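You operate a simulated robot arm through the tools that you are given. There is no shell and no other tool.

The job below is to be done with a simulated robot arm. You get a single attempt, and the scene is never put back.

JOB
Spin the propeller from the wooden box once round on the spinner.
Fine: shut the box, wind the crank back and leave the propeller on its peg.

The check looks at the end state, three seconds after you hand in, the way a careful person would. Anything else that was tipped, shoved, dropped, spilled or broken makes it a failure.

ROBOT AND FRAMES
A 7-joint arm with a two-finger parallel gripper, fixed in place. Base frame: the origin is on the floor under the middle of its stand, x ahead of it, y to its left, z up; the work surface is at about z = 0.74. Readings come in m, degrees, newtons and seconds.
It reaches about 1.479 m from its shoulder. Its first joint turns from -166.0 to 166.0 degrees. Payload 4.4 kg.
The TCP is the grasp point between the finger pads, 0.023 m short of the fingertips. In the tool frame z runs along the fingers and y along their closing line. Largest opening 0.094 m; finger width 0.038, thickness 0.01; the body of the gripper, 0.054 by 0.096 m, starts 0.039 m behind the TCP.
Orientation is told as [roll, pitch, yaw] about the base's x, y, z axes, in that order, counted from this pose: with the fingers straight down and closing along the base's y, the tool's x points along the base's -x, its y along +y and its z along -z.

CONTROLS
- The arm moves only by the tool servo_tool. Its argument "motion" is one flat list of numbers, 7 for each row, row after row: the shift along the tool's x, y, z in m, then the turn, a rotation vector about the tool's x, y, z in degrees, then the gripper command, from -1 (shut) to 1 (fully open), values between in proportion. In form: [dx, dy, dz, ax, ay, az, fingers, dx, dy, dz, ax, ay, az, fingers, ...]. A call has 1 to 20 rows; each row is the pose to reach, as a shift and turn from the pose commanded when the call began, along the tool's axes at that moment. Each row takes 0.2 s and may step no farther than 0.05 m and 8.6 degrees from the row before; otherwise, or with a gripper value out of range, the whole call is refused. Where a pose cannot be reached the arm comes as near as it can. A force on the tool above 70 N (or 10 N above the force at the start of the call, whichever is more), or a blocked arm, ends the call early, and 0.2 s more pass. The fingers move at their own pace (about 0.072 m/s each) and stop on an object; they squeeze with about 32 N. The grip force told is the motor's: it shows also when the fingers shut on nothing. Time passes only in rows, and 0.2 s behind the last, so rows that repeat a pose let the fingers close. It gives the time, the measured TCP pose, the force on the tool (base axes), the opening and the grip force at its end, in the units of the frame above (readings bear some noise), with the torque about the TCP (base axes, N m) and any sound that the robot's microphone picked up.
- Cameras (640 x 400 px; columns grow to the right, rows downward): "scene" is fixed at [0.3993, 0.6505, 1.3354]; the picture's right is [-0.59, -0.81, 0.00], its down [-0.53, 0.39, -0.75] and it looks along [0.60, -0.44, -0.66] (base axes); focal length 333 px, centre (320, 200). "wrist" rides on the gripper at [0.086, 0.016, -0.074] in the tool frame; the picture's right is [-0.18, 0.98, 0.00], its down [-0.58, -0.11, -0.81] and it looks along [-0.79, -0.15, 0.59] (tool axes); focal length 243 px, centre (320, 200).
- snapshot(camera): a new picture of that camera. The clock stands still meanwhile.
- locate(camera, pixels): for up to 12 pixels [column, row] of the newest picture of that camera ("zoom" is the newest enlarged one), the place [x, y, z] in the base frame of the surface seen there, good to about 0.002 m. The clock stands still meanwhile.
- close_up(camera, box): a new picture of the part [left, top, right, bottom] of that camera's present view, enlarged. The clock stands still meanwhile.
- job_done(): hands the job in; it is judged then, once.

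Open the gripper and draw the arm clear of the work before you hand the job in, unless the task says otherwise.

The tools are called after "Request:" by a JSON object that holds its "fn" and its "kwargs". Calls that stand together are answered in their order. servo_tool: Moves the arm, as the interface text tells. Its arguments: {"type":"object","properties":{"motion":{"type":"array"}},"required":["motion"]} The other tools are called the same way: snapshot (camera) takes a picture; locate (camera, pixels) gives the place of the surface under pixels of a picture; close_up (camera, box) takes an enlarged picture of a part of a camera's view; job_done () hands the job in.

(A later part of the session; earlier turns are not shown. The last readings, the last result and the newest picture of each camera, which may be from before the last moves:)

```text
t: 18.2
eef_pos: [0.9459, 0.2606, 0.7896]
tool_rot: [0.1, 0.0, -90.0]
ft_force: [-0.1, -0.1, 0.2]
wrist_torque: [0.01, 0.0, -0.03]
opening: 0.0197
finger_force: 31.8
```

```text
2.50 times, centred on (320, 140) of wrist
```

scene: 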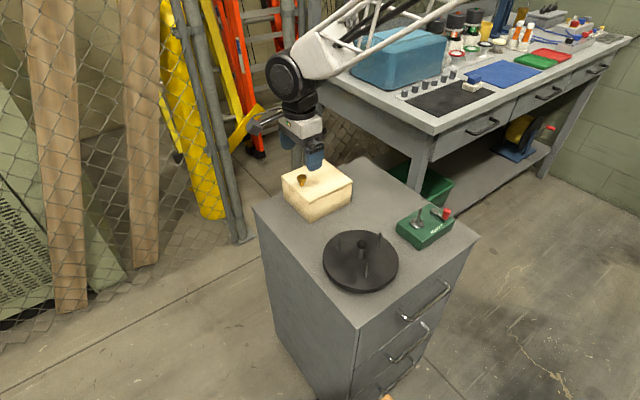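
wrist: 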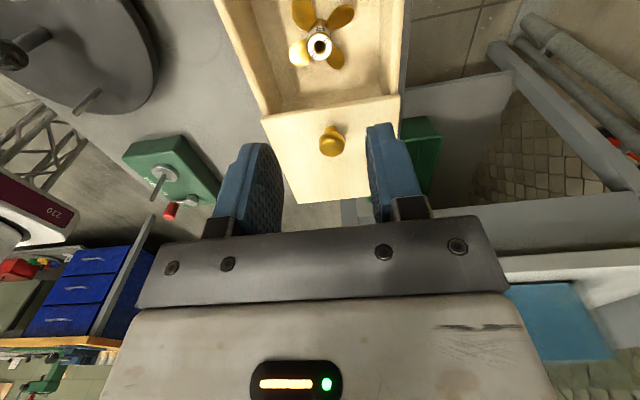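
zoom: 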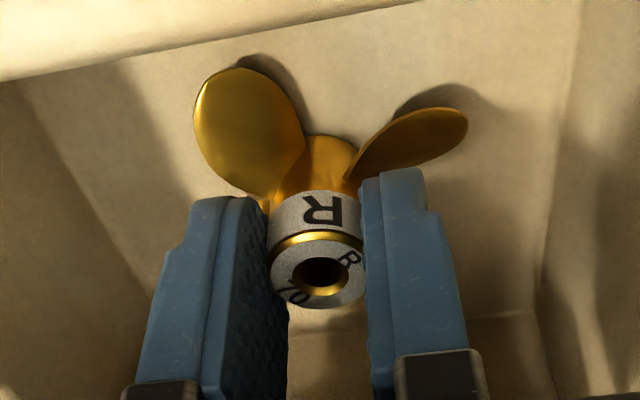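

The hub is gripped (opening 0.0197, 32 N, no side force). I'll lift it straight up out of the box.

Request:
{"fn": "servo_tool", "kwargs": {"motion": [0, 0, -0.02, 0, 0, 0, -1, 0, 0, -0.05, 0, 0, 0, -1, 0, 0, -0.09, 0, 0, 0, -1, 0, 0, -0.13, 0, 0, 0, -1, 0, 0, -0.16, 0, 0, 0, -1, 0, 0, -0.16, 0, 0, 0, -1]}}

Request:
{"fn": "snapshot", "kwargs": {"camera": "scene"}}

Request:
{"fn": "snapshot", "kwargs": {"camera": "wrist"}}

```text
t: 19.6
eef_pos: [0.9496, 0.2612, 0.9506]
tool_rot: [-0.1, 0.0, -90.1]
ft_force: [0.6, -0.5, -1.0]
wrist_torque: [0.01, -0.02, 0.0]
opening: 0.0195
finger_force: 32.3
```

```text
taken
```

scene: 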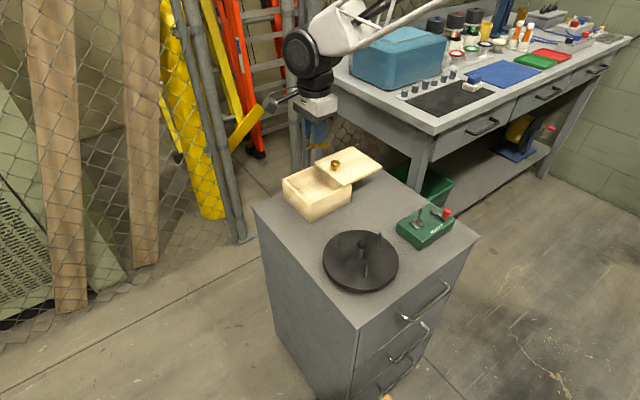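

```text
taken
```

wrist: 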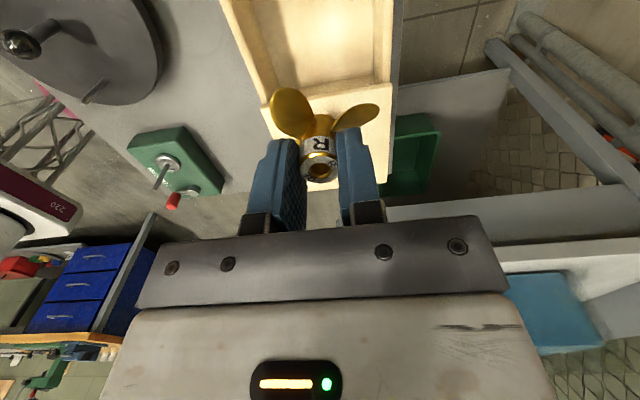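

The propeller is held. I want to see the hub's underside for the drive slot, so I'll raise further and tilt the tool 70° about base x so the bottom faces the scene camera.

Request:
{"fn": "servo_tool", "kwargs": {"motion": [0, 0, -0.02, 0, 7.8, 0, -1, 0, 0, -0.04, 0, 15.6, 0, -1, 0, 0, -0.06, 0, 23.4, 0, -1, 0, 0, -0.08, 0, 31.2, 0, -1, 0, 0, -0.1, 0, 39, 0, -1, 0, 0, -0.12, 0, 46.8, 0, -1, 0, 0, -0.14, 0, 54.6, 0, -1, 0, 0, -0.15, 0, 62.4, 0, -1, 0, 0, -0.15, 0, 70, 0, -1, 0, 0, -0.15, 0, 70, 0, -1]}}

Request:
{"fn": "snapshot", "kwargs": {"camera": "scene"}}

```text
t: 21.8
eef_pos: [0.9455, 0.2599, 1.1]
tool_rot: [0.2, 70.1, -90.0]
ft_force: [-1.1, -0.7, -1.0]
wrist_torque: [0.01, 0.0, 0.02]
opening: 0.0198
finger_force: 31.8
```

```text
taken
```

scene: 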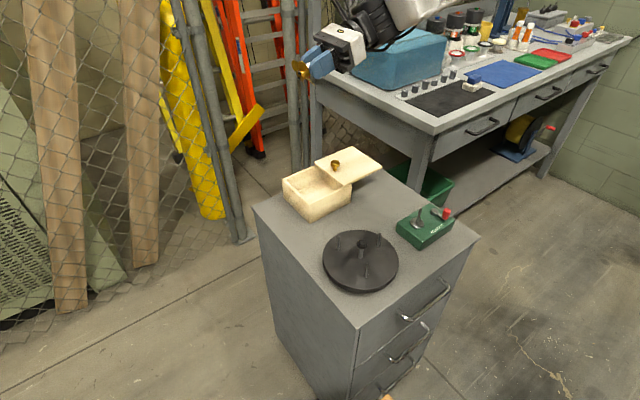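

Request:
{"fn": "close_up", "kwargs": {"camera": "scene", "box": [285, 50, 325, 85]}}

```text
11.43 times, centred on (305, 68) of scene
```

zoom: 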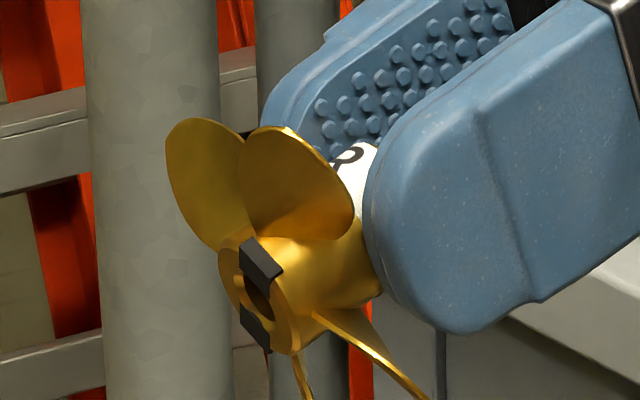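

The underside shows two dark notches at zoom (260,262) and (255,325). I'll turn the tool 40° about base z so the bottom faces the camera more squarely.

Request:
{"fn": "servo_tool", "kwargs": {"motion": [0, 0, 0, 7.52, 0, -2.74, -1, 0, 0, 0, 15.04, 0, -5.47, -1, 0, 0, 0, 22.55, 0, -8.21, -1, 0, 0, 0, 30.07, 0, -10.94, -1, 0, 0, 0, 37.59, 0, -13.68, -1, 0, 0, 0, 37.59, 0, -13.68, -1]}}

Request:
{"fn": "snapshot", "kwargs": {"camera": "scene"}}

```text
t: 23.2
eef_pos: [0.9467, 0.2612, 1.0983]
tool_rot: [-0.1, 70.0, -50.0]
ft_force: [-0.2, 0.4, -0.4]
wrist_torque: [-0.04, -0.02, 0.01]
opening: 0.0198
finger_force: 31.9
```

```text
taken
```

scene: 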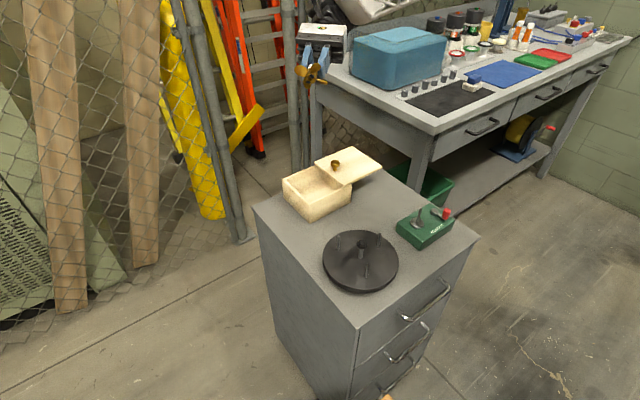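

Request:
{"fn": "close_up", "kwargs": {"camera": "scene", "box": [292, 55, 332, 90]}}

Request:
{"fn": "locate", "kwargs": {"camera": "zoom", "pixels": [[320, 200]]}}

```text
11.43 times, centred on (312, 72) of scene
```

zoom: 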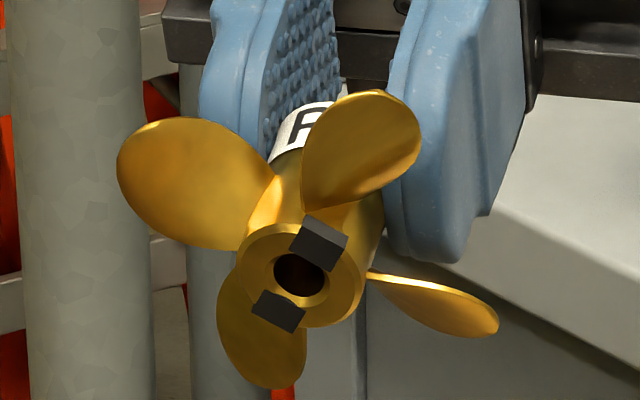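

```text
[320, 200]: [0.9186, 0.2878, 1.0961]
```

The slot line runs from zoom (278,312) to (322,240); working it out, it lies at −30° from tool x, in line with one blade pair, so at yaw −120° it will line up with the dogs along y. First I'll undo the tilt.

Request:
{"fn": "servo_tool", "kwargs": {"motion": [0, 0, 0, 0, -7.78, 0, -1, 0, 0, 0, 0, -15.56, 0, -1, 0, 0, 0, 0, -23.33, 0, -1, 0, 0, 0, 0, -31.11, 0, -1, 0, 0, 0, 0, -38.89, 0, -1, 0, 0, 0, 0, -46.67, 0, -1, 0, 0, 0, 0, -54.44, 0, -1, 0, 0, 0, 0, -62.22, 0, -1, 0, 0, 0, 0, -70, 0, -1, 0, 0, 0, 0, -70, 0, -1]}}

```text
t: 25.4
eef_pos: [0.9475, 0.26, 1.0988]
tool_rot: [0.0, -0.1, -50.1]
ft_force: [-0.1, -1.4, -1.0]
wrist_torque: [0.02, 0.04, 0.01]
opening: 0.02
finger_force: 32.0
```

Now I'll carry the propeller over to the spinner, turning to yaw −120° and coming down to z≈0.93 above the pin.

Request:
{"fn": "servo_tool", "kwargs": {"motion": [0.0067, -0.026, 0.0169, 0, 0, 7, -1, 0.0133, -0.052, 0.0338, 0, 0, 14, -1, 0.02, -0.078, 0.0507, 0, 0, 21, -1, 0.0267, -0.104, 0.0676, 0, 0, 28, -1, 0.0334, -0.13, 0.0845, 0, 0, 35, -1, 0.04, -0.156, 0.1014, 0, 0, 42, -1, 0.0467, -0.182, 0.1183, 0, 0, 49, -1, 0.0534, -0.208, 0.1352, 0, 0, 56, -1, 0.06, -0.234, 0.1521, 0, 0, 63, -1, 0.0667, -0.26, 0.169, 0, 0, 70, -1, 0.0667, -0.26, 0.169, 0, 0, 70, -1]}}

Request:
{"fn": "close_up", "kwargs": {"camera": "scene", "box": [380, 130, 480, 250]}}

Request:
{"fn": "snapshot", "kwargs": {"camera": "wrist"}}

```text
t: 27.8
eef_pos: [0.7058, 0.1455, 0.93]
tool_rot: [-0.1, 0.0, -120.0]
ft_force: [-0.8, 0.3, -1.3]
wrist_torque: [0.0, 0.02, 0.0]
opening: 0.0196
finger_force: 32.2
```

```text
3.33 times, centred on (430, 190) of scene
```

zoom: 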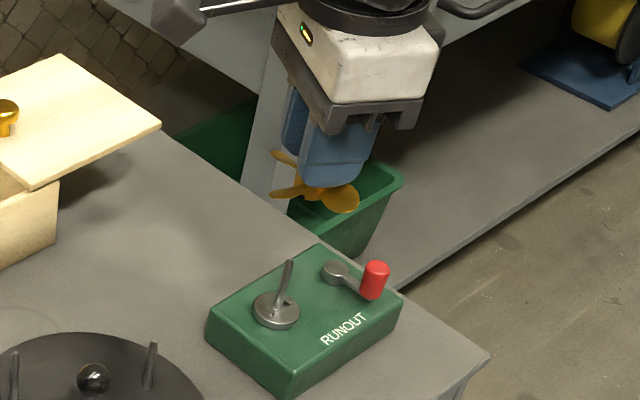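

```text
taken
```

wrist: 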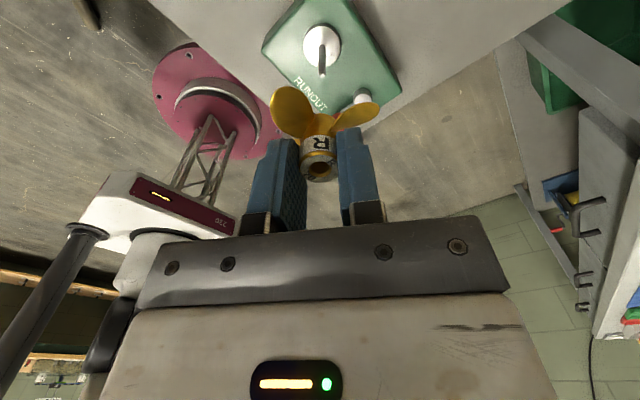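

The wrist view shows both the propeller hub (318,160) and the pin on the spinner (322,50). I'll measure both from this camera.

Request:
{"fn": "close_up", "kwargs": {"camera": "wrist", "box": [250, 0, 410, 100]}}

Request:
{"fn": "locate", "kwargs": {"camera": "zoom", "pixels": [[287, 290], [287, 270], [288, 240], [290, 215], [220, 190], [355, 190], [290, 110], [285, 265], [335, 215], [240, 160], [440, 395], [460, 395]]}}

Request:
{"fn": "close_up", "kwargs": {"camera": "wrist", "box": [260, 80, 380, 190]}}

Request:
{"fn": "locate", "kwargs": {"camera": "zoom", "pixels": [[220, 290], [310, 355], [400, 290], [310, 270], [220, 250], [400, 250]]}}

```text
4.00 times, centred on (330, 50) of wrist
```

zoom: 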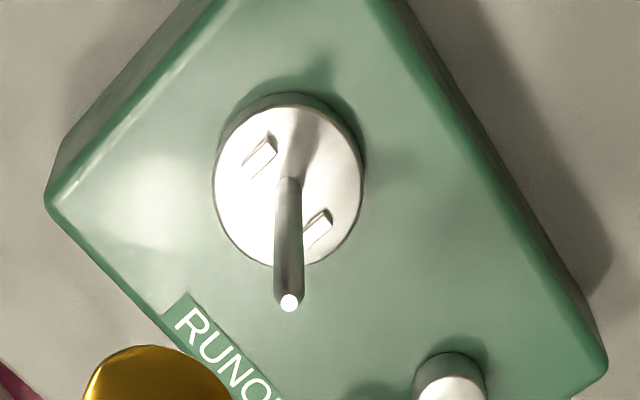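

```text
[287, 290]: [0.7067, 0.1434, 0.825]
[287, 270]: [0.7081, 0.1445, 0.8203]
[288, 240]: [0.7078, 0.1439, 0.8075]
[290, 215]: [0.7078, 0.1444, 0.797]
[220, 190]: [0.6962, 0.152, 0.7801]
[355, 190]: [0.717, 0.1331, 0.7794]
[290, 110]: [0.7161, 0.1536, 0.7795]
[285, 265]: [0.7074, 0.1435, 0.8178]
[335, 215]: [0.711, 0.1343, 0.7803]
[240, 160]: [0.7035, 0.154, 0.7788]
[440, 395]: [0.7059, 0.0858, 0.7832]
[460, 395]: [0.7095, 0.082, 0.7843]
```

```text
3.64 times, centred on (320, 135) of wrist
```

zoom: 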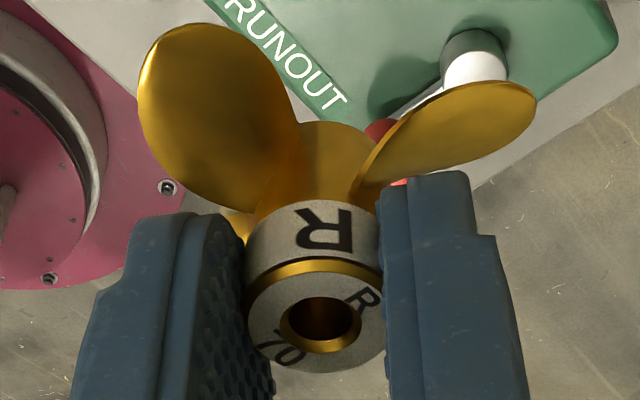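

```text
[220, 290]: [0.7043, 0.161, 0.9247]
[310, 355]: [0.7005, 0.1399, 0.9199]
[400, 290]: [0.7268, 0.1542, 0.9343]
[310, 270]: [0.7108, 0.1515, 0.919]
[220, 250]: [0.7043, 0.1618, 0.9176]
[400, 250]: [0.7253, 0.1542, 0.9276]
```

I'll take a tighter view of the hub in hand and locate rim points around the ring to pin down its centre relative to the pin.

Request:
{"fn": "close_up", "kwargs": {"camera": "wrist", "box": [295, 140, 345, 190]}}

Request:
{"fn": "locate", "kwargs": {"camera": "zoom", "pixels": [[190, 190], [200, 160], [240, 120], [300, 105], [360, 115], [390, 150], [398, 200], [380, 250], [330, 285], [270, 285], [215, 250], [195, 220]]}}

Request:
{"fn": "close_up", "kwargs": {"camera": "scene", "box": [405, 168, 445, 238]}}

```text
8.00 times, centred on (320, 165) of wrist
```

zoom: 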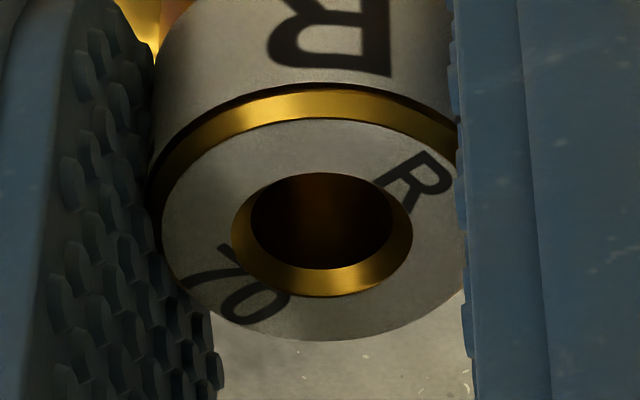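

```text
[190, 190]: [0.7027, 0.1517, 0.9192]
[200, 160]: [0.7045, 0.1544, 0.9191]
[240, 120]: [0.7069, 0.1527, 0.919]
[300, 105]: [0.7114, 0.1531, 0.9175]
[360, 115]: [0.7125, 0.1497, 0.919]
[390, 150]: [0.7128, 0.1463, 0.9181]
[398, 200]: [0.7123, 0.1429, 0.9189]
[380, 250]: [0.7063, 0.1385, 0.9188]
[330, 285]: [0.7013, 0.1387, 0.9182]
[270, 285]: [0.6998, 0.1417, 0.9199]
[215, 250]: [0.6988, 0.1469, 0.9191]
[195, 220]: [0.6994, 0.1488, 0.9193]
```

```text
5.71 times, centred on (425, 203) of scene
```

zoom: 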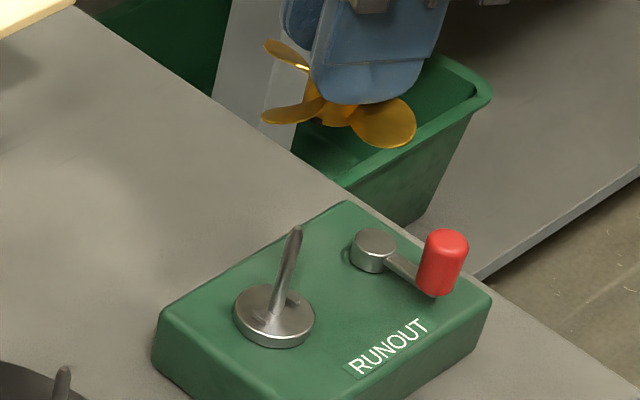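

Hub centre measures ≈(0.7057, 0.1466) and the pin ≈(0.706, 0.143), so I need about −3.5 mm in y. I'll shift and lower to z≈0.885, keeping the hub bottom well above the pin tip.

Request:
{"fn": "servo_tool", "kwargs": {"motion": [-0.0015, 0.001, 0.015, 0, 0, 0, -1, -0.0029, 0.002, 0.03, 0, 0, 0, -1, -0.0029, 0.002, 0.045, 0, 0, 0, -1, -0.0029, 0.002, 0.045, 0, 0, 0, -1]}}

Request:
{"fn": "close_up", "kwargs": {"camera": "scene", "box": [400, 180, 445, 235]}}

Request:
{"fn": "close_up", "kwargs": {"camera": "wrist", "box": [260, 20, 400, 120]}}

```text
t: 28.8
eef_pos: [0.7058, 0.1418, 0.8869]
tool_rot: [0.0, 0.0, -120.0]
ft_force: [-0.1, 0.3, -1.5]
wrist_torque: [0.02, 0.01, -0.03]
opening: 0.0196
finger_force: 31.7
```

```text
7.27 times, centred on (422, 208) of scene
```

zoom: 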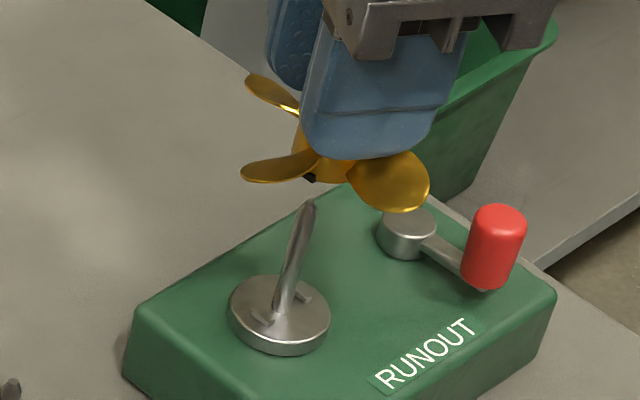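

```text
4.00 times, centred on (330, 70) of wrist
```

zoom: 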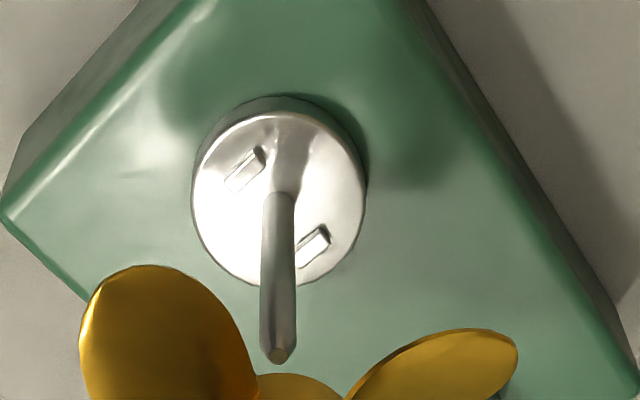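

The pin tip sits at wrist column ≈320, which is exactly the tool axis's column, and its row fits within about 1 mm. I'll lower to just above the tip and look from the scene camera.

Request:
{"fn": "servo_tool", "kwargs": {"motion": [0, 0, 0.007, 0, 0, 0, -1, 0, 0, 0.014, 0, 0, 0, -1, 0, 0, 0.014, 0, 0, 0, -1]}}

Request:
{"fn": "close_up", "kwargs": {"camera": "scene", "box": [400, 185, 445, 235]}}

Request:
{"fn": "close_up", "kwargs": {"camera": "wrist", "box": [260, 20, 400, 190]}}

```text
t: 29.6
eef_pos: [0.7058, 0.1425, 0.8712]
tool_rot: [0.0, 0.0, -120.1]
ft_force: [0.4, -0.6, -0.6]
wrist_torque: [0.0, 0.01, -0.03]
opening: 0.0199
finger_force: 32.1
```

```text
8.00 times, centred on (422, 210) of scene
```

zoom: 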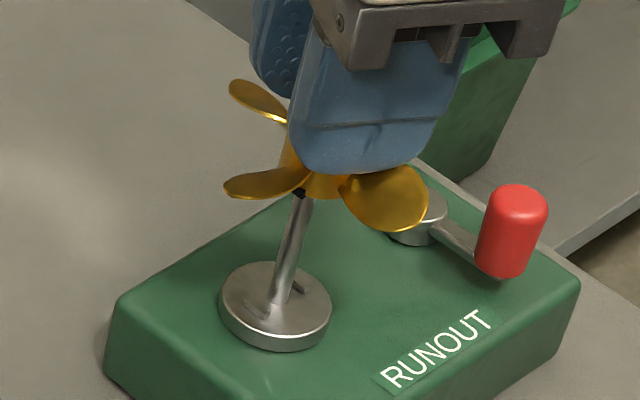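

```text
2.35 times, centred on (330, 105) of wrist
```

zoom: 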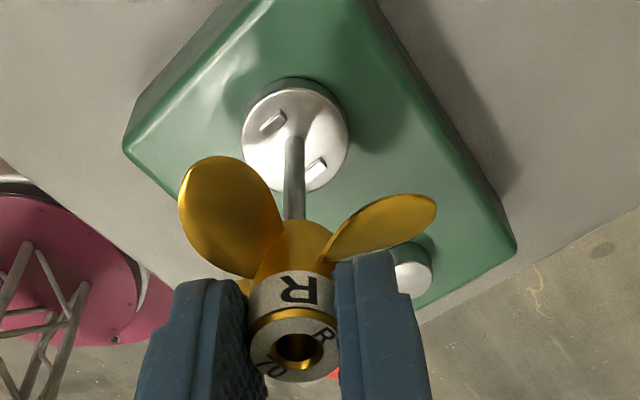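

The pin top and dark notch meet near zoom (302,193). I'll enlarge to compare the hub's outline with the pin's axis.

Request:
{"fn": "close_up", "kwargs": {"camera": "scene", "box": [408, 195, 432, 220]}}

Request:
{"fn": "locate", "kwargs": {"camera": "zoom", "pixels": [[215, 100], [230, 150], [260, 170], [222, 195], [225, 215], [215, 250], [210, 280]]}}

```text
16.00 times, centred on (420, 208) of scene
```

zoom: 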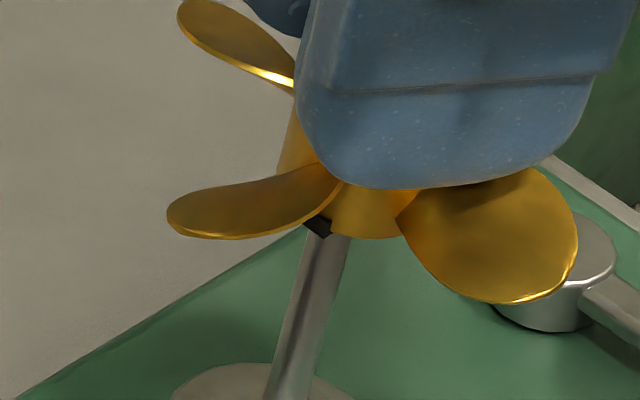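

```text
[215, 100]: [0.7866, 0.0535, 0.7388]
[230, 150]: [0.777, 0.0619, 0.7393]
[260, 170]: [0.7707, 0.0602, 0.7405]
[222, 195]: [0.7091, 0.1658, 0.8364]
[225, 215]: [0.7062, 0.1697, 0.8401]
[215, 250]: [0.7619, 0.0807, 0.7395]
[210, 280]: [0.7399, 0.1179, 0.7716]
```

The hub's left outline puts its axis at column ≈345 at row 170, and the pin's axis extrapolates to ≈344 there, so both cameras agree on alignment. I'll lower gently onto the pin.

Request:
{"fn": "servo_tool", "kwargs": {"motion": [0, 0, 0.003, 0, 0, 0, -1, 0, 0, 0.006, 0, 0, 0, -1, 0, 0, 0.009, 0, 0, 0, -1, 0, 0, 0.012, 0, 0, 0, -1]}}

Request:
{"fn": "close_up", "kwargs": {"camera": "wrist", "box": [270, 100, 370, 190]}}

Request:
{"fn": "close_up", "kwargs": {"camera": "scene", "box": [400, 185, 445, 235]}}

```text
t: 30.6
eef_pos: [0.7052, 0.1416, 0.8591]
tool_rot: [0.0, 0.0, -120.0]
ft_force: [2.8, 15.5, 4.8]
wrist_torque: [0.6, -0.12, 0.05]
opening: 0.0198
finger_force: 31.7
```

```text
4.44 times, centred on (320, 145) of wrist
```

zoom: 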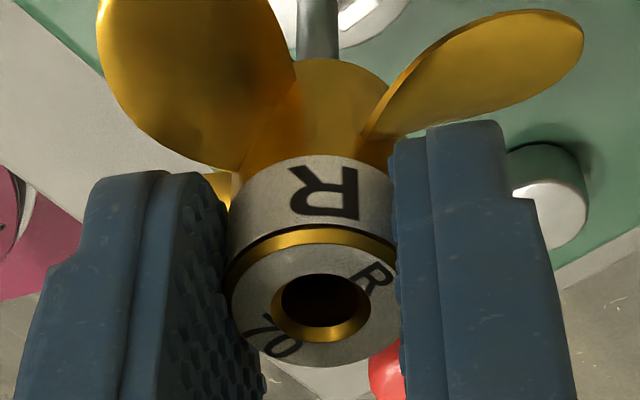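

```text
8.00 times, centred on (422, 210) of scene
```

zoom: 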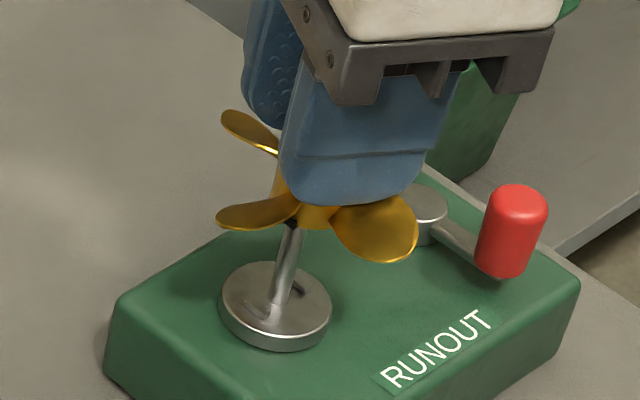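

It slid onto the pin; the pin pushes the tool toward +y with 15 N, so I'll ease +1 mm in y and re-check.

Request:
{"fn": "servo_tool", "kwargs": {"motion": [0.0005, -0.0002, 0, 0, 0, 0, -1, 0.0009, -0.0004, 0, 0, 0, 0, -1]}}

```text
t: 31.2
eef_pos: [0.7056, 0.1427, 0.8584]
tool_rot: [0.0, 0.0, -120.1]
ft_force: [12.7, 7.5, 4.3]
wrist_torque: [0.33, -0.53, 0.04]
opening: 0.0197
finger_force: 32.3
```

Now 12.7 N in x and 7.5 N in y; I'll ease a little more toward +x/+y.

Request:
{"fn": "servo_tool", "kwargs": {"motion": [0.0004, 0.0002, 0, 0, 0, 0, -1, 0.0009, 0.0004, 0, 0, 0, 0, -1]}}

```text
t: 31.8
eef_pos: [0.7054, 0.1417, 0.8578]
tool_rot: [-0.1, -0.1, -120.1]
ft_force: [4.5, 2.8, 0.0]
wrist_torque: [0.07, -0.18, 0.03]
opening: 0.0199
finger_force: 32.7
```

Forces are near zero. I'll lower to just above the dogs (TCP ≈0.829), watching for load.

Request:
{"fn": "servo_tool", "kwargs": {"motion": [0, 0, 0.006, 0, 0, 0, -1, 0, 0, 0.012, 0, 0, 0, -1, 0, 0, 0.018, 0, 0, 0, -1, 0, 0, 0.024, 0, 0, 0, -1, 0, 0, 0.029, 0, 0, 0, -1]}}

Request:
{"fn": "close_up", "kwargs": {"camera": "scene", "box": [400, 190, 445, 240]}}

Request:
{"fn": "close_up", "kwargs": {"camera": "wrist", "box": [270, 100, 370, 190]}}

```text
t: 33.0
eef_pos: [0.705, 0.1429, 0.8306]
tool_rot: [0.1, 0.0, -119.9]
ft_force: [-0.4, 0.1, -0.4]
wrist_torque: [0.0, 0.0, 0.0]
opening: 0.02
finger_force: 32.1
```

```text
8.00 times, centred on (422, 215) of scene
```

zoom: 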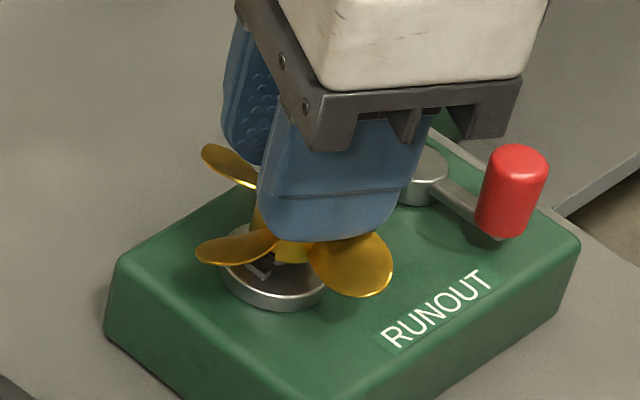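

```text
4.44 times, centred on (320, 145) of wrist
```

zoom: 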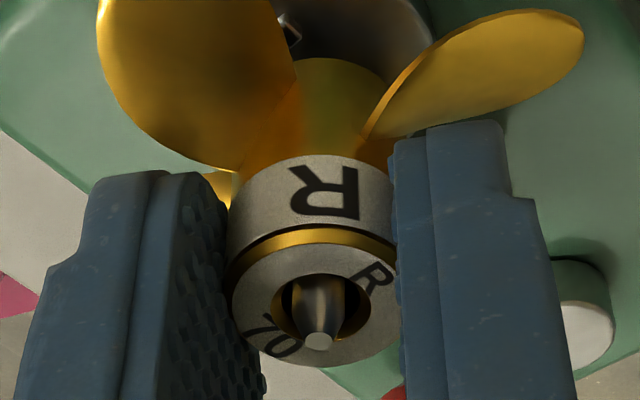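

The pin now shows inside the bore (wrist zoom (318,310)) with zero force. I'll enlarge to check the notch against the dogs.

Request:
{"fn": "close_up", "kwargs": {"camera": "scene", "box": [406, 208, 430, 232]}}

```text
16.00 times, centred on (418, 220) of scene
```

zoom: 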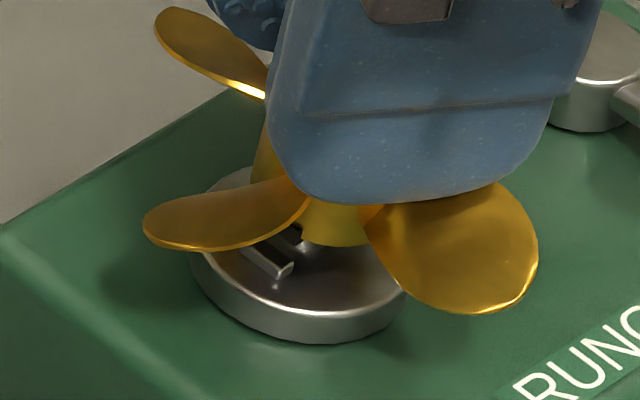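

Notch and dog look in line. I'll lower the last ~9 mm in 2 mm steps to seat it over the dogs.

Request:
{"fn": "servo_tool", "kwargs": {"motion": [0, 0, 0.002, 0, 0, 0, -1, 0, 0, 0.004, 0, 0, 0, -1, 0, 0, 0.006, 0, 0, 0, -1]}}

```text
t: 33.8
eef_pos: [0.7046, 0.1433, 0.8261]
tool_rot: [0.1, 0.0, -120.1]
ft_force: [-2.5, -0.1, 11.5]
wrist_torque: [-0.07, 0.08, 0.02]
opening: 0.0201
finger_force: 32.3
```

Contact at TCP ≈0.826 with 11.5 N — probably resting on the dogs. I'll look closely before adjusting the yaw.

Request:
{"fn": "close_up", "kwargs": {"camera": "scene", "box": [406, 208, 430, 232]}}

Request:
{"fn": "close_up", "kwargs": {"camera": "wrist", "box": [270, 80, 370, 170]}}

```text
16.00 times, centred on (418, 220) of scene
```

zoom: 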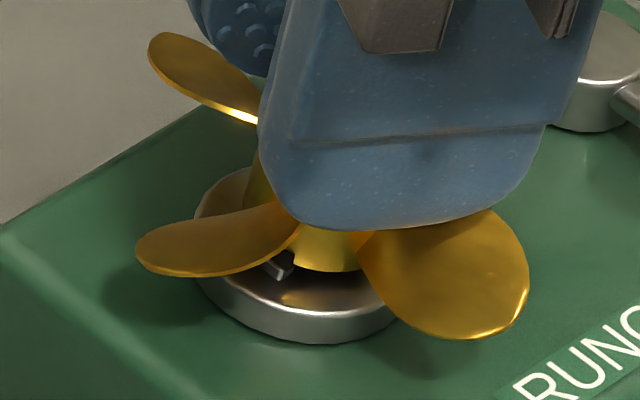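

```text
4.44 times, centred on (320, 125) of wrist
```

zoom: 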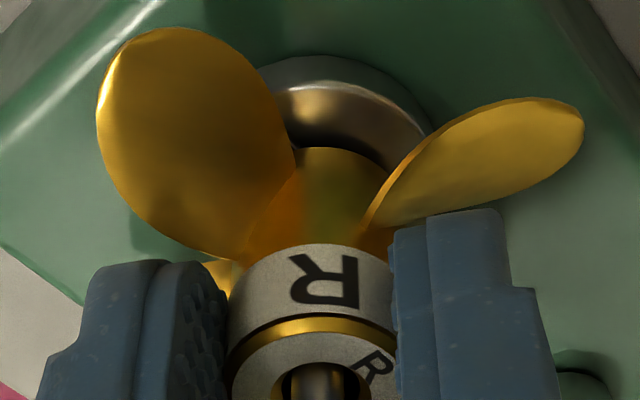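

The dog's end at zoom (290,268) is close to the notch's right edge, suggesting the propeller needs a slight counter-clockwise turn. I'll wiggle the yaw by −2° to +2° about the tool axis with light pressure and watch the force.

Request:
{"fn": "servo_tool", "kwargs": {"motion": [0, 0, 0, 0, 0, -1.5, -1, 0, 0, 0, 0, 0, -3, -1]}}

```text
t: 34.4
eef_pos: [0.7061, 0.1419, 0.8236]
tool_rot: [-0.1, -0.1, -116.9]
ft_force: [4.0, 6.2, 5.1]
wrist_torque: [0.23, -0.16, 0.05]
opening: 0.0201
finger_force: 31.7
```

Force fell to 5 N and z read 0.8236, so it may be dropping in. I'll lower another 2–4 mm.

Request:
{"fn": "servo_tool", "kwargs": {"motion": [0, 0, 0.001, 0, 0, 0, -1, 0, 0, 0.002, 0, 0, 0, -1]}}

Request:
{"fn": "close_up", "kwargs": {"camera": "scene", "box": [406, 208, 430, 232]}}

```text
t: 35.0
eef_pos: [0.7061, 0.142, 0.8228]
tool_rot: [0.1, 0.0, -117.0]
ft_force: [-4.5, 5.8, 20.0]
wrist_torque: [0.15, 0.23, -0.03]
opening: 0.0197
finger_force: 31.2
```

```text
16.00 times, centred on (418, 220) of scene
```

zoom: 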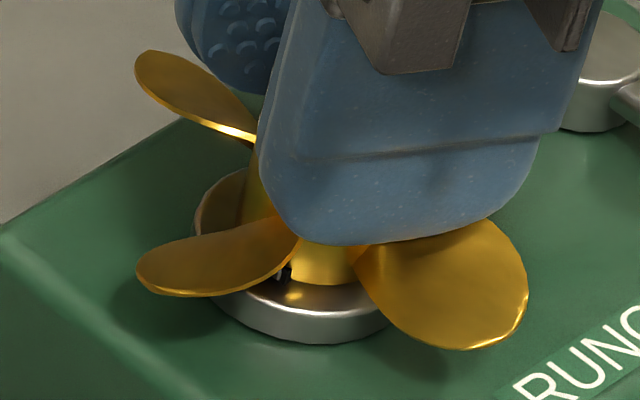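

The hub now appears almost on the disc with the dog inside the notch. I'll measure the hub's lower edge against the disc height.

Request:
{"fn": "locate", "kwargs": {"camera": "zoom", "pixels": [[325, 275], [325, 280], [325, 284], [320, 292], [300, 280], [330, 310], [285, 272], [280, 265], [440, 300], [200, 270]]}}

Request:
{"fn": "close_up", "kwargs": {"camera": "wrist", "box": [270, 80, 370, 190]}}

```text
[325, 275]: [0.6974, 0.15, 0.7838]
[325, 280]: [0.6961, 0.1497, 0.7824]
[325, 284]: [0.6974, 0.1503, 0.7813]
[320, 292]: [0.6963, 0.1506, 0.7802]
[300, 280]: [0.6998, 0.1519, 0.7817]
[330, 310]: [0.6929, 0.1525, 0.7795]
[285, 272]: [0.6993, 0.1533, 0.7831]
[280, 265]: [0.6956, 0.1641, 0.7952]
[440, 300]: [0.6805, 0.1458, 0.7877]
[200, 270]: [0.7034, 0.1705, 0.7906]
```

```text
3.64 times, centred on (320, 135) of wrist
```

zoom: 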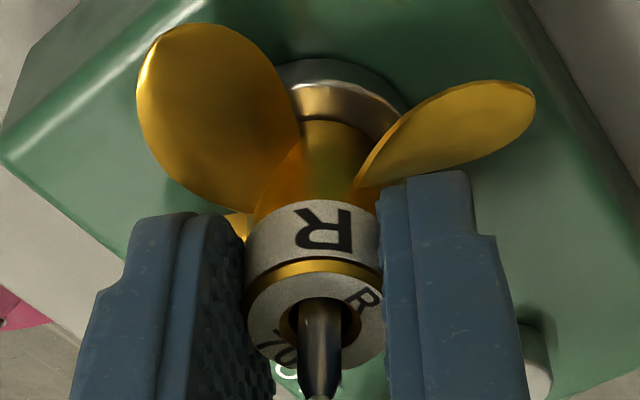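

Hub bottom is at z≈0.781, flush with the disc (0.7797), so it is seated. I'll ease the pressure, open the fingers and rise clear.

Request:
{"fn": "servo_tool", "kwargs": {"motion": [0, 0, -0.001, 0, 0, 0, -1, 0, 0, -0.001, 0, 0, 0, -0.1, 0, 0, -0.001, 0, 0, 0, -0.1, 0, 0, -0.001, 0, 0, 0, -0.1]}}

Request:
{"fn": "close_up", "kwargs": {"camera": "scene", "box": [390, 180, 460, 240]}}

```text
t: 36.0
eef_pos: [0.7046, 0.1415, 0.8233]
tool_rot: [0.0, -0.1, -116.9]
ft_force: [-0.3, 0.6, 0.3]
wrist_torque: [-0.01, 0.02, -0.02]
opening: 0.0422
finger_force: 0.1
```

```text
6.67 times, centred on (425, 210) of scene
```

zoom: 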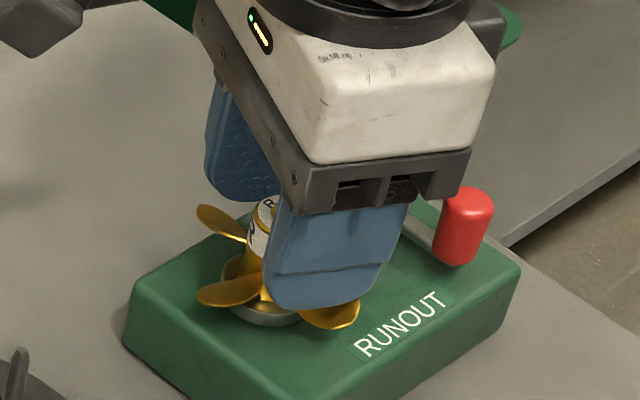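

The propeller stays on the pin with the fingers open. I'll rise straight up and take pictures of the whole spinner.

Request:
{"fn": "servo_tool", "kwargs": {"motion": [0, 0, -0.02, 0, 0, 0, -0.1, 0, 0, -0.045, 0, 0, 0, -0.1, 0, 0, -0.075, 0, 0, 0, -0.1, 0, 0, -0.105, 0, 0, 0, -0.1, 0.03, 0, -0.12, 0, 0, 0, -0.1, 0.06, 0, -0.12, 0, 0, 0, -0.1]}}

Request:
{"fn": "close_up", "kwargs": {"camera": "scene", "box": [390, 185, 465, 245]}}

Request:
{"fn": "snapshot", "kwargs": {"camera": "wrist"}}

```text
t: 37.4
eef_pos: [0.735, 0.1975, 0.9437]
tool_rot: [0.0, 0.1, -117.0]
ft_force: [-0.1, 0.3, 0.7]
wrist_torque: [-0.03, 0.01, 0.01]
opening: 0.0425
finger_force: 0.1
```

```text
6.67 times, centred on (428, 215) of scene
```

zoom: 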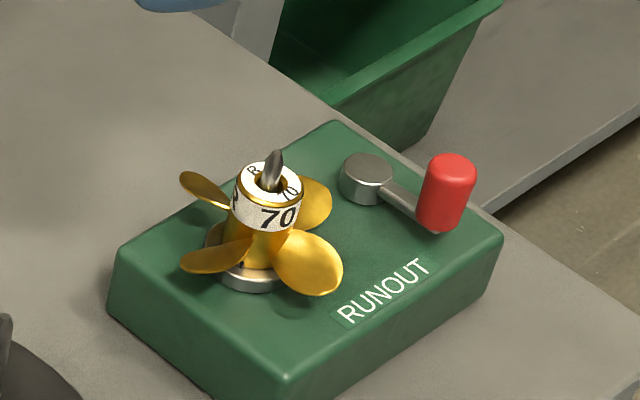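

```text
taken
```

wrist: 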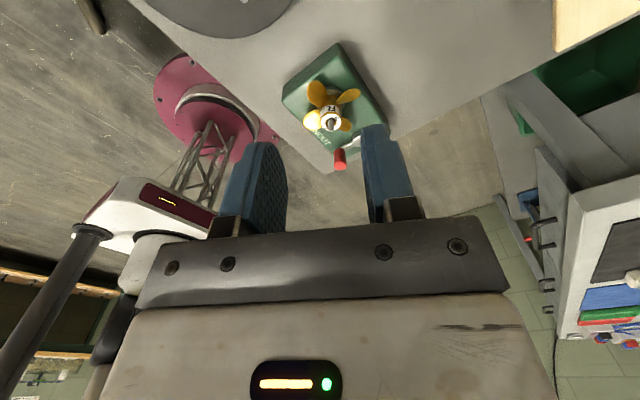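

The propeller sits on the spindle with "70" facing the camera at zoom (277,215). Now I'll measure the crank pivot, red handle and blades.

Request:
{"fn": "close_up", "kwargs": {"camera": "scene", "box": [435, 200, 467, 224]}}

Request:
{"fn": "locate", "kwargs": {"camera": "zoom", "pixels": [[80, 120], [40, 140], [120, 150], [70, 165], [90, 170], [230, 95], [275, 110], [270, 160], [265, 210], [250, 250], [185, 230], [300, 240]]}}

Request:
{"fn": "close_up", "kwargs": {"camera": "wrist", "box": [270, 40, 400, 180]}}

Request:
{"fn": "locate", "kwargs": {"camera": "zoom", "pixels": [[195, 320], [215, 325], [205, 345], [180, 200], [210, 200], [195, 225], [230, 130], [80, 140], [240, 260], [80, 250], [255, 290], [245, 300]]}}

```text
16.00 times, centred on (451, 212) of scene
```

zoom: 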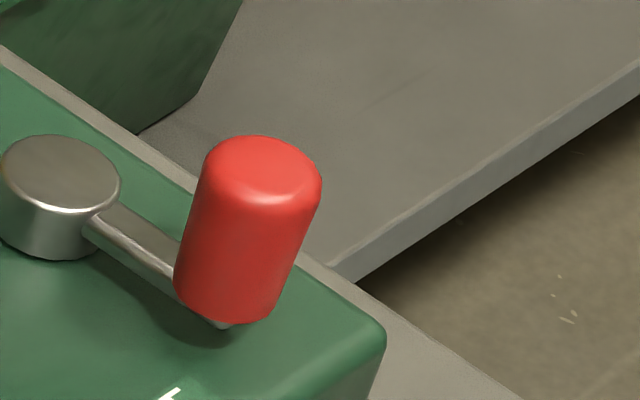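

```text
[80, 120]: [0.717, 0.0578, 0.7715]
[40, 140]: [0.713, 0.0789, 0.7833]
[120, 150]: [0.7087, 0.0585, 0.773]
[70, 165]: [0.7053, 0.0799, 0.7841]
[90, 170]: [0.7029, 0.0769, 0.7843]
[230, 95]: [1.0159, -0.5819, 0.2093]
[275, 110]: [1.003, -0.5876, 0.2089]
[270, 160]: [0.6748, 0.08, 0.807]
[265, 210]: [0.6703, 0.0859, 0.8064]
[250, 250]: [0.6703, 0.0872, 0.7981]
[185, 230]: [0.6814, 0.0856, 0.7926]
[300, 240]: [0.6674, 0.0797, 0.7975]
```

```text
2.86 times, centred on (335, 110) of wrist
```

zoom: 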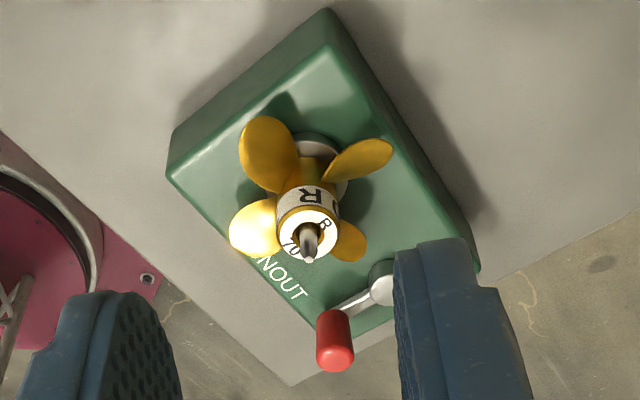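

```text
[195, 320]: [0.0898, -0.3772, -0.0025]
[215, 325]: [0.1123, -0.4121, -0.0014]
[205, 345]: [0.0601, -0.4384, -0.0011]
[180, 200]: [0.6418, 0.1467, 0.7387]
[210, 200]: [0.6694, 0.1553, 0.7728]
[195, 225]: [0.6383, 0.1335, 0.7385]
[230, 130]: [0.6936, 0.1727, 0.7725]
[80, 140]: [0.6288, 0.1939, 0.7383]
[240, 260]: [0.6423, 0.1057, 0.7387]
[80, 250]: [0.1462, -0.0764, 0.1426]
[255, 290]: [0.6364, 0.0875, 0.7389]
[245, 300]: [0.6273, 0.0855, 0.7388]
```

I'll repeat the locate on the wrist view with proper pixels: handle, pivot cap, blade tips and pin.

Request:
{"fn": "locate", "kwargs": {"camera": "zoom", "pixels": [[335, 362], [325, 320], [345, 330], [380, 288], [372, 278], [386, 298], [262, 122], [388, 148], [236, 245], [358, 255], [310, 240], [245, 150]]}}

Request:
{"fn": "close_up", "kwargs": {"camera": "wrist", "box": [300, 70, 370, 115]}}

Request:
{"fn": "locate", "kwargs": {"camera": "zoom", "pixels": [[110, 120], [95, 100], [410, 170], [440, 160], [60, 330], [80, 300]]}}

```text
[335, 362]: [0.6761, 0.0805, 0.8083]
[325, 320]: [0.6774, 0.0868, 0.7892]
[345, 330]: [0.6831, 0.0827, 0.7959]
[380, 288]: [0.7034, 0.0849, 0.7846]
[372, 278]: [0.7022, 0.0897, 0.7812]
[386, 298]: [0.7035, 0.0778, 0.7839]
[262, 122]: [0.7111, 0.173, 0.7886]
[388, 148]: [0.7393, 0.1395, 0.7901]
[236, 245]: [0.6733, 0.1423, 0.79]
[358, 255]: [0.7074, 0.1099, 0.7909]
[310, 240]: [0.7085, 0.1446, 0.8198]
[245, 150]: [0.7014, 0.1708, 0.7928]
```

```text
8.89 times, centred on (335, 92) of wrist
```

zoom: 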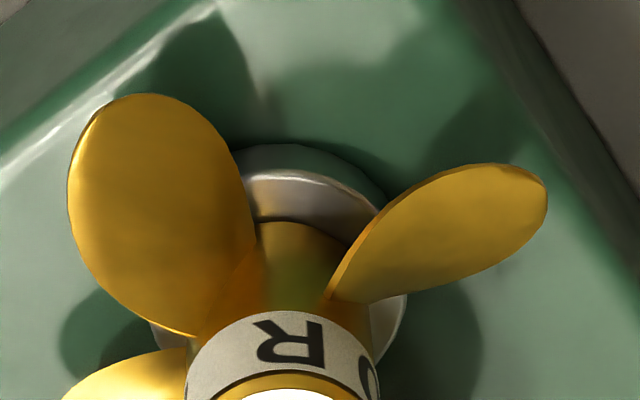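

```text
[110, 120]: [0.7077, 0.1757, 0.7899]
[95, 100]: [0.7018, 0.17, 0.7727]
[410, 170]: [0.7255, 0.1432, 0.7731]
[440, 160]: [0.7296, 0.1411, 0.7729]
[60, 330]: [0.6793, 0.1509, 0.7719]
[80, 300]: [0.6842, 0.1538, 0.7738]
```

Blades lie along ±x/±y with tips about 34 mm out (z≈0.79); the crank pivot is near (0.7045, 0.082) and the red handle near (0.675, 0.0805), top z≈0.808. I'll move above the handle with the fingers closing along x, keeping the fingertips higher than the blades.

Request:
{"fn": "servo_tool", "kwargs": {"motion": [-0.0274, 0.0005, 0.0087, 0, 0, -5.4, 0, -0.0547, 0.001, 0.0175, 0, 0, -10.8, 0, -0.0821, 0.0014, 0.0262, 0, 0, -16.2, 0, -0.1094, 0.0019, 0.035, 0, 0, -21.6, 0, -0.1368, 0.0024, 0.0437, 0, 0, -27, 0, -0.1368, 0.0024, 0.0437, 0, 0, -27, 0]}}

Request:
{"fn": "close_up", "kwargs": {"camera": "wrist", "box": [220, 40, 420, 220]}}

Request:
{"fn": "close_up", "kwargs": {"camera": "scene", "box": [390, 150, 490, 250]}}

```text
t: 38.8
eef_pos: [0.6716, 0.0737, 0.8976]
tool_rot: [0.0, 0.0, -90.0]
ft_force: [-0.2, 0.3, 0.6]
wrist_torque: [0.03, 0.05, 0.0]
opening: 0.0471
finger_force: 0.1
```

```text
2.22 times, centred on (320, 130) of wrist
```

zoom: 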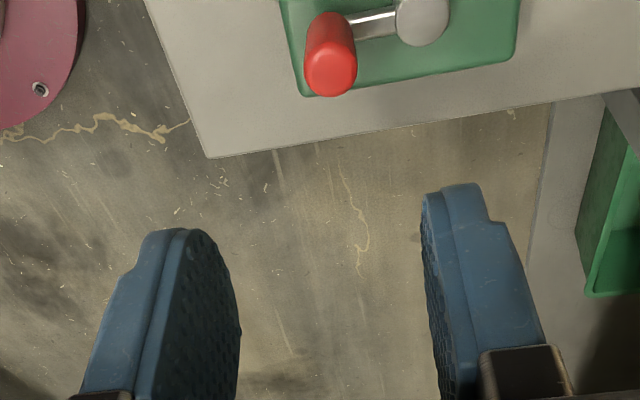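

```text
4.00 times, centred on (440, 200) of scene
```

zoom: 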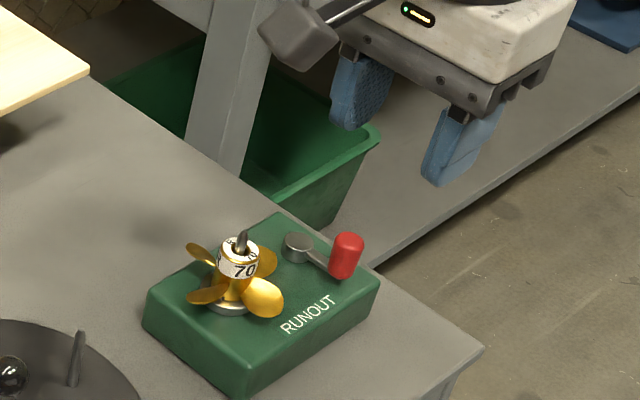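

From here the wrist camera sees the handle and pivot cap at zoom (330,60) and (420,15). I'll enlarge and measure them.

Request:
{"fn": "close_up", "kwargs": {"camera": "wrist", "box": [300, 0, 400, 90]}}

Request:
{"fn": "locate", "kwargs": {"camera": "zoom", "pixels": [[110, 340], [60, 330], [160, 340], [110, 375], [110, 300], [110, 260], [250, 200], [300, 200], [345, 190], [300, 230], [300, 165], [220, 215]]}}

```text
4.44 times, centred on (350, 45) of wrist
```

zoom: 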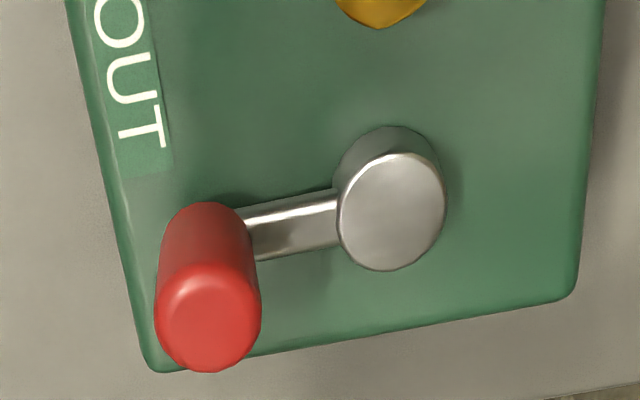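

```text
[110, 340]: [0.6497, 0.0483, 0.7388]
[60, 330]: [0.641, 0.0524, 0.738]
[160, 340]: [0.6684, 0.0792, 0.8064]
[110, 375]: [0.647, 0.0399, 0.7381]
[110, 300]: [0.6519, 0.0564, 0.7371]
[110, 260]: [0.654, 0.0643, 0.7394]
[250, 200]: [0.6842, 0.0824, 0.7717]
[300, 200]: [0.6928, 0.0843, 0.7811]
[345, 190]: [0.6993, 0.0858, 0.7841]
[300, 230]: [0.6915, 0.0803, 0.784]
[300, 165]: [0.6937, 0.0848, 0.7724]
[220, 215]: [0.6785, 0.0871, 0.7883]
```

I'll repeat on the pixels that actually lie on the handle top, handle side and pivot cap edges.

Request:
{"fn": "locate", "kwargs": {"camera": "zoom", "pixels": [[208, 322], [160, 315], [257, 315], [208, 365], [208, 275], [208, 220], [391, 215], [340, 215], [443, 205], [391, 160], [391, 268], [250, 280]]}}

```text
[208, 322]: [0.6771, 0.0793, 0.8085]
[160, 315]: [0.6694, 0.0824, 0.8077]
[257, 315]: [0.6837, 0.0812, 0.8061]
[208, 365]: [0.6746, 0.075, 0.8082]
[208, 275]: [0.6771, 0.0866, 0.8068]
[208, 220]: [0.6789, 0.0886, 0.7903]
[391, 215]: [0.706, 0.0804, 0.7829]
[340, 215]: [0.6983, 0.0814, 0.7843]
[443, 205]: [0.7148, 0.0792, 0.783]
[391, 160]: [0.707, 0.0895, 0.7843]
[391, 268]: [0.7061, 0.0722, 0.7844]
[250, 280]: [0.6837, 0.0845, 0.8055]
```

Handle centre is ≈(0.6766, 0.0808) with radius ≈8 mm, pivot ≈(0.7063, 0.081), so the crank arm is ≈30 mm. I'll shift +4.8 mm in x, descend to z≈0.820 (tips at 0.797, above blades) and close on the handle.

Request:
{"fn": "servo_tool", "kwargs": {"motion": [0.001, 0.0048, 0.02, 0, 0, 0, 0, 0.001, 0.0048, 0.045, 0, 0, 0, 0, 0.001, 0.0048, 0.065, 0, 0, 0, 0, 0.001, 0.0048, 0.0775, 0, 0, 0, 0, 0.001, 0.0048, 0.0775, 0, 0, 0, 0]}}

Request:
{"fn": "close_up", "kwargs": {"camera": "wrist", "box": [240, 60, 400, 200]}}

Request:
{"fn": "close_up", "kwargs": {"camera": "scene", "box": [390, 170, 480, 250]}}

```text
t: 40.0
eef_pos: [0.6777, 0.0741, 0.8218]
tool_rot: [0.0, 0.0, -90.1]
ft_force: [-0.7, -0.5, 0.0]
wrist_torque: [0.01, 0.0, 0.0]
opening: 0.0469
finger_force: 0.1
```

```text
2.86 times, centred on (320, 130) of wrist
```

zoom: 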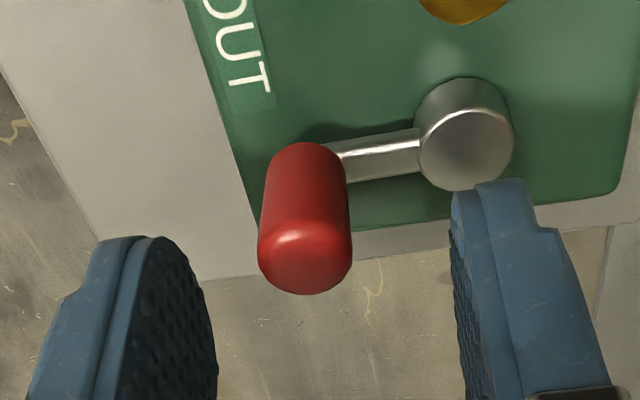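

```text
5.00 times, centred on (435, 210) of scene
```

zoom: 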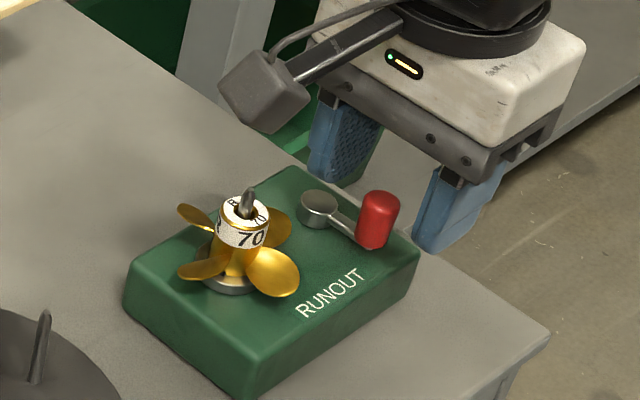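

TCP is ~1 mm too far +x and the handle lies within the pads' span as planned. I'll nudge −1 mm in x and close on the handle.

Request:
{"fn": "servo_tool", "kwargs": {"motion": [0, -0.001, 0, 0, 0, 0, -0.4, 0, -0.001, 0, 0, 0, 0, -1, 0, -0.001, 0, 0, 0, 0, -1, 0, -0.001, 0, 0, 0, 0, -1]}}

Request:
{"fn": "close_up", "kwargs": {"camera": "wrist", "box": [240, 60, 400, 200]}}

Request:
{"fn": "close_up", "kwargs": {"camera": "scene", "box": [390, 170, 480, 250]}}

```text
t: 41.0
eef_pos: [0.6766, 0.0742, 0.8227]
tool_rot: [0.0, 0.0, -90.0]
ft_force: [-10.4, -0.1, 4.6]
wrist_torque: [0.02, 0.16, 0.06]
opening: 0.0162
finger_force: 44.7
```

```text
2.86 times, centred on (320, 130) of wrist
```

zoom: 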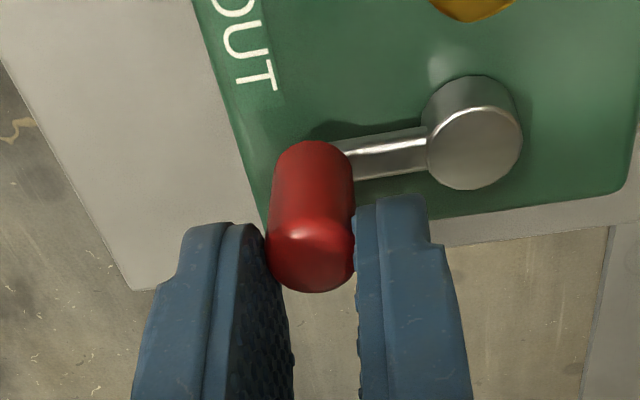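

```text
5.00 times, centred on (435, 210) of scene
```

zoom: 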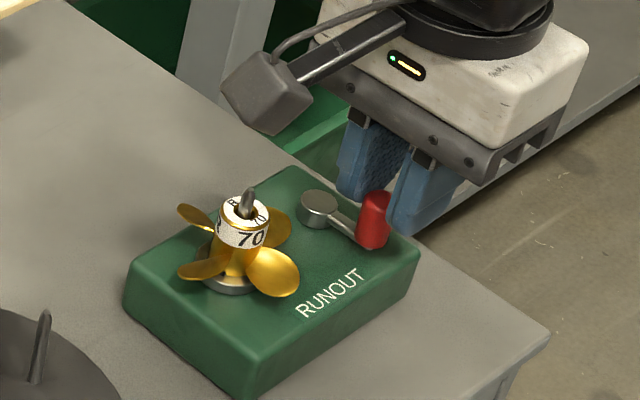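

Handle gripped (opening 0.0162). I'll first turn the crank 30° away from the propeller (handle moving toward −y, counter-clockwise from above) and watch forces and the propeller.

Request:
{"fn": "servo_tool", "kwargs": {"motion": [-0.0031, 0.0002, 0, 0, 0, 0, -1, -0.0062, 0.00065, 0, 0, 0, 0, -1, -0.0092, 0.0015, 0, 0, 0, 0, -1, -0.0121, 0.0026, 0, 0, 0, 0, -1, -0.0149, 0.004, 0, 0, 0, 0, -1]}}

Request:
{"fn": "close_up", "kwargs": {"camera": "scene", "box": [390, 170, 480, 250]}}

Request:
{"fn": "close_up", "kwargs": {"camera": "wrist", "box": [240, 40, 400, 200]}}

```text
t: 42.2
eef_pos: [0.6796, 0.0577, 0.8218]
tool_rot: [-0.2, 0.0, -90.0]
ft_force: [-52.4, -17.4, 22.5]
wrist_torque: [-0.13, 0.88, 0.7]
opening: 0.0158
finger_force: 45.5
```

```text
5.00 times, centred on (435, 210) of scene
```

zoom: 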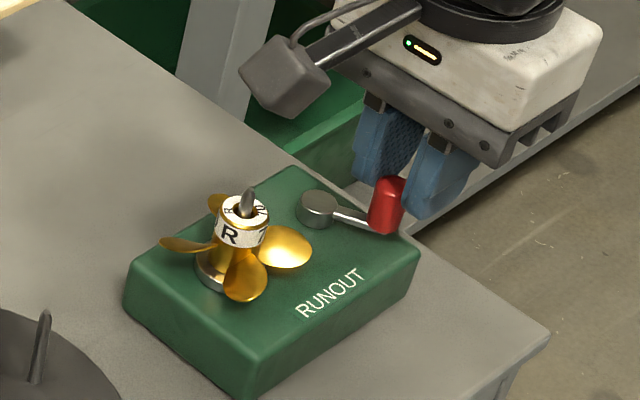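

```text
2.50 times, centred on (320, 120) of wrist
```

zoom: 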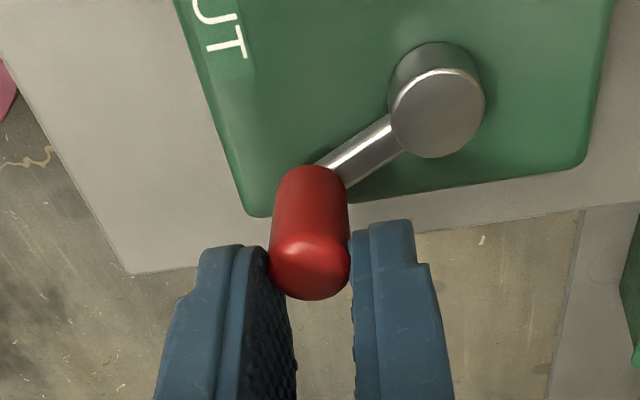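

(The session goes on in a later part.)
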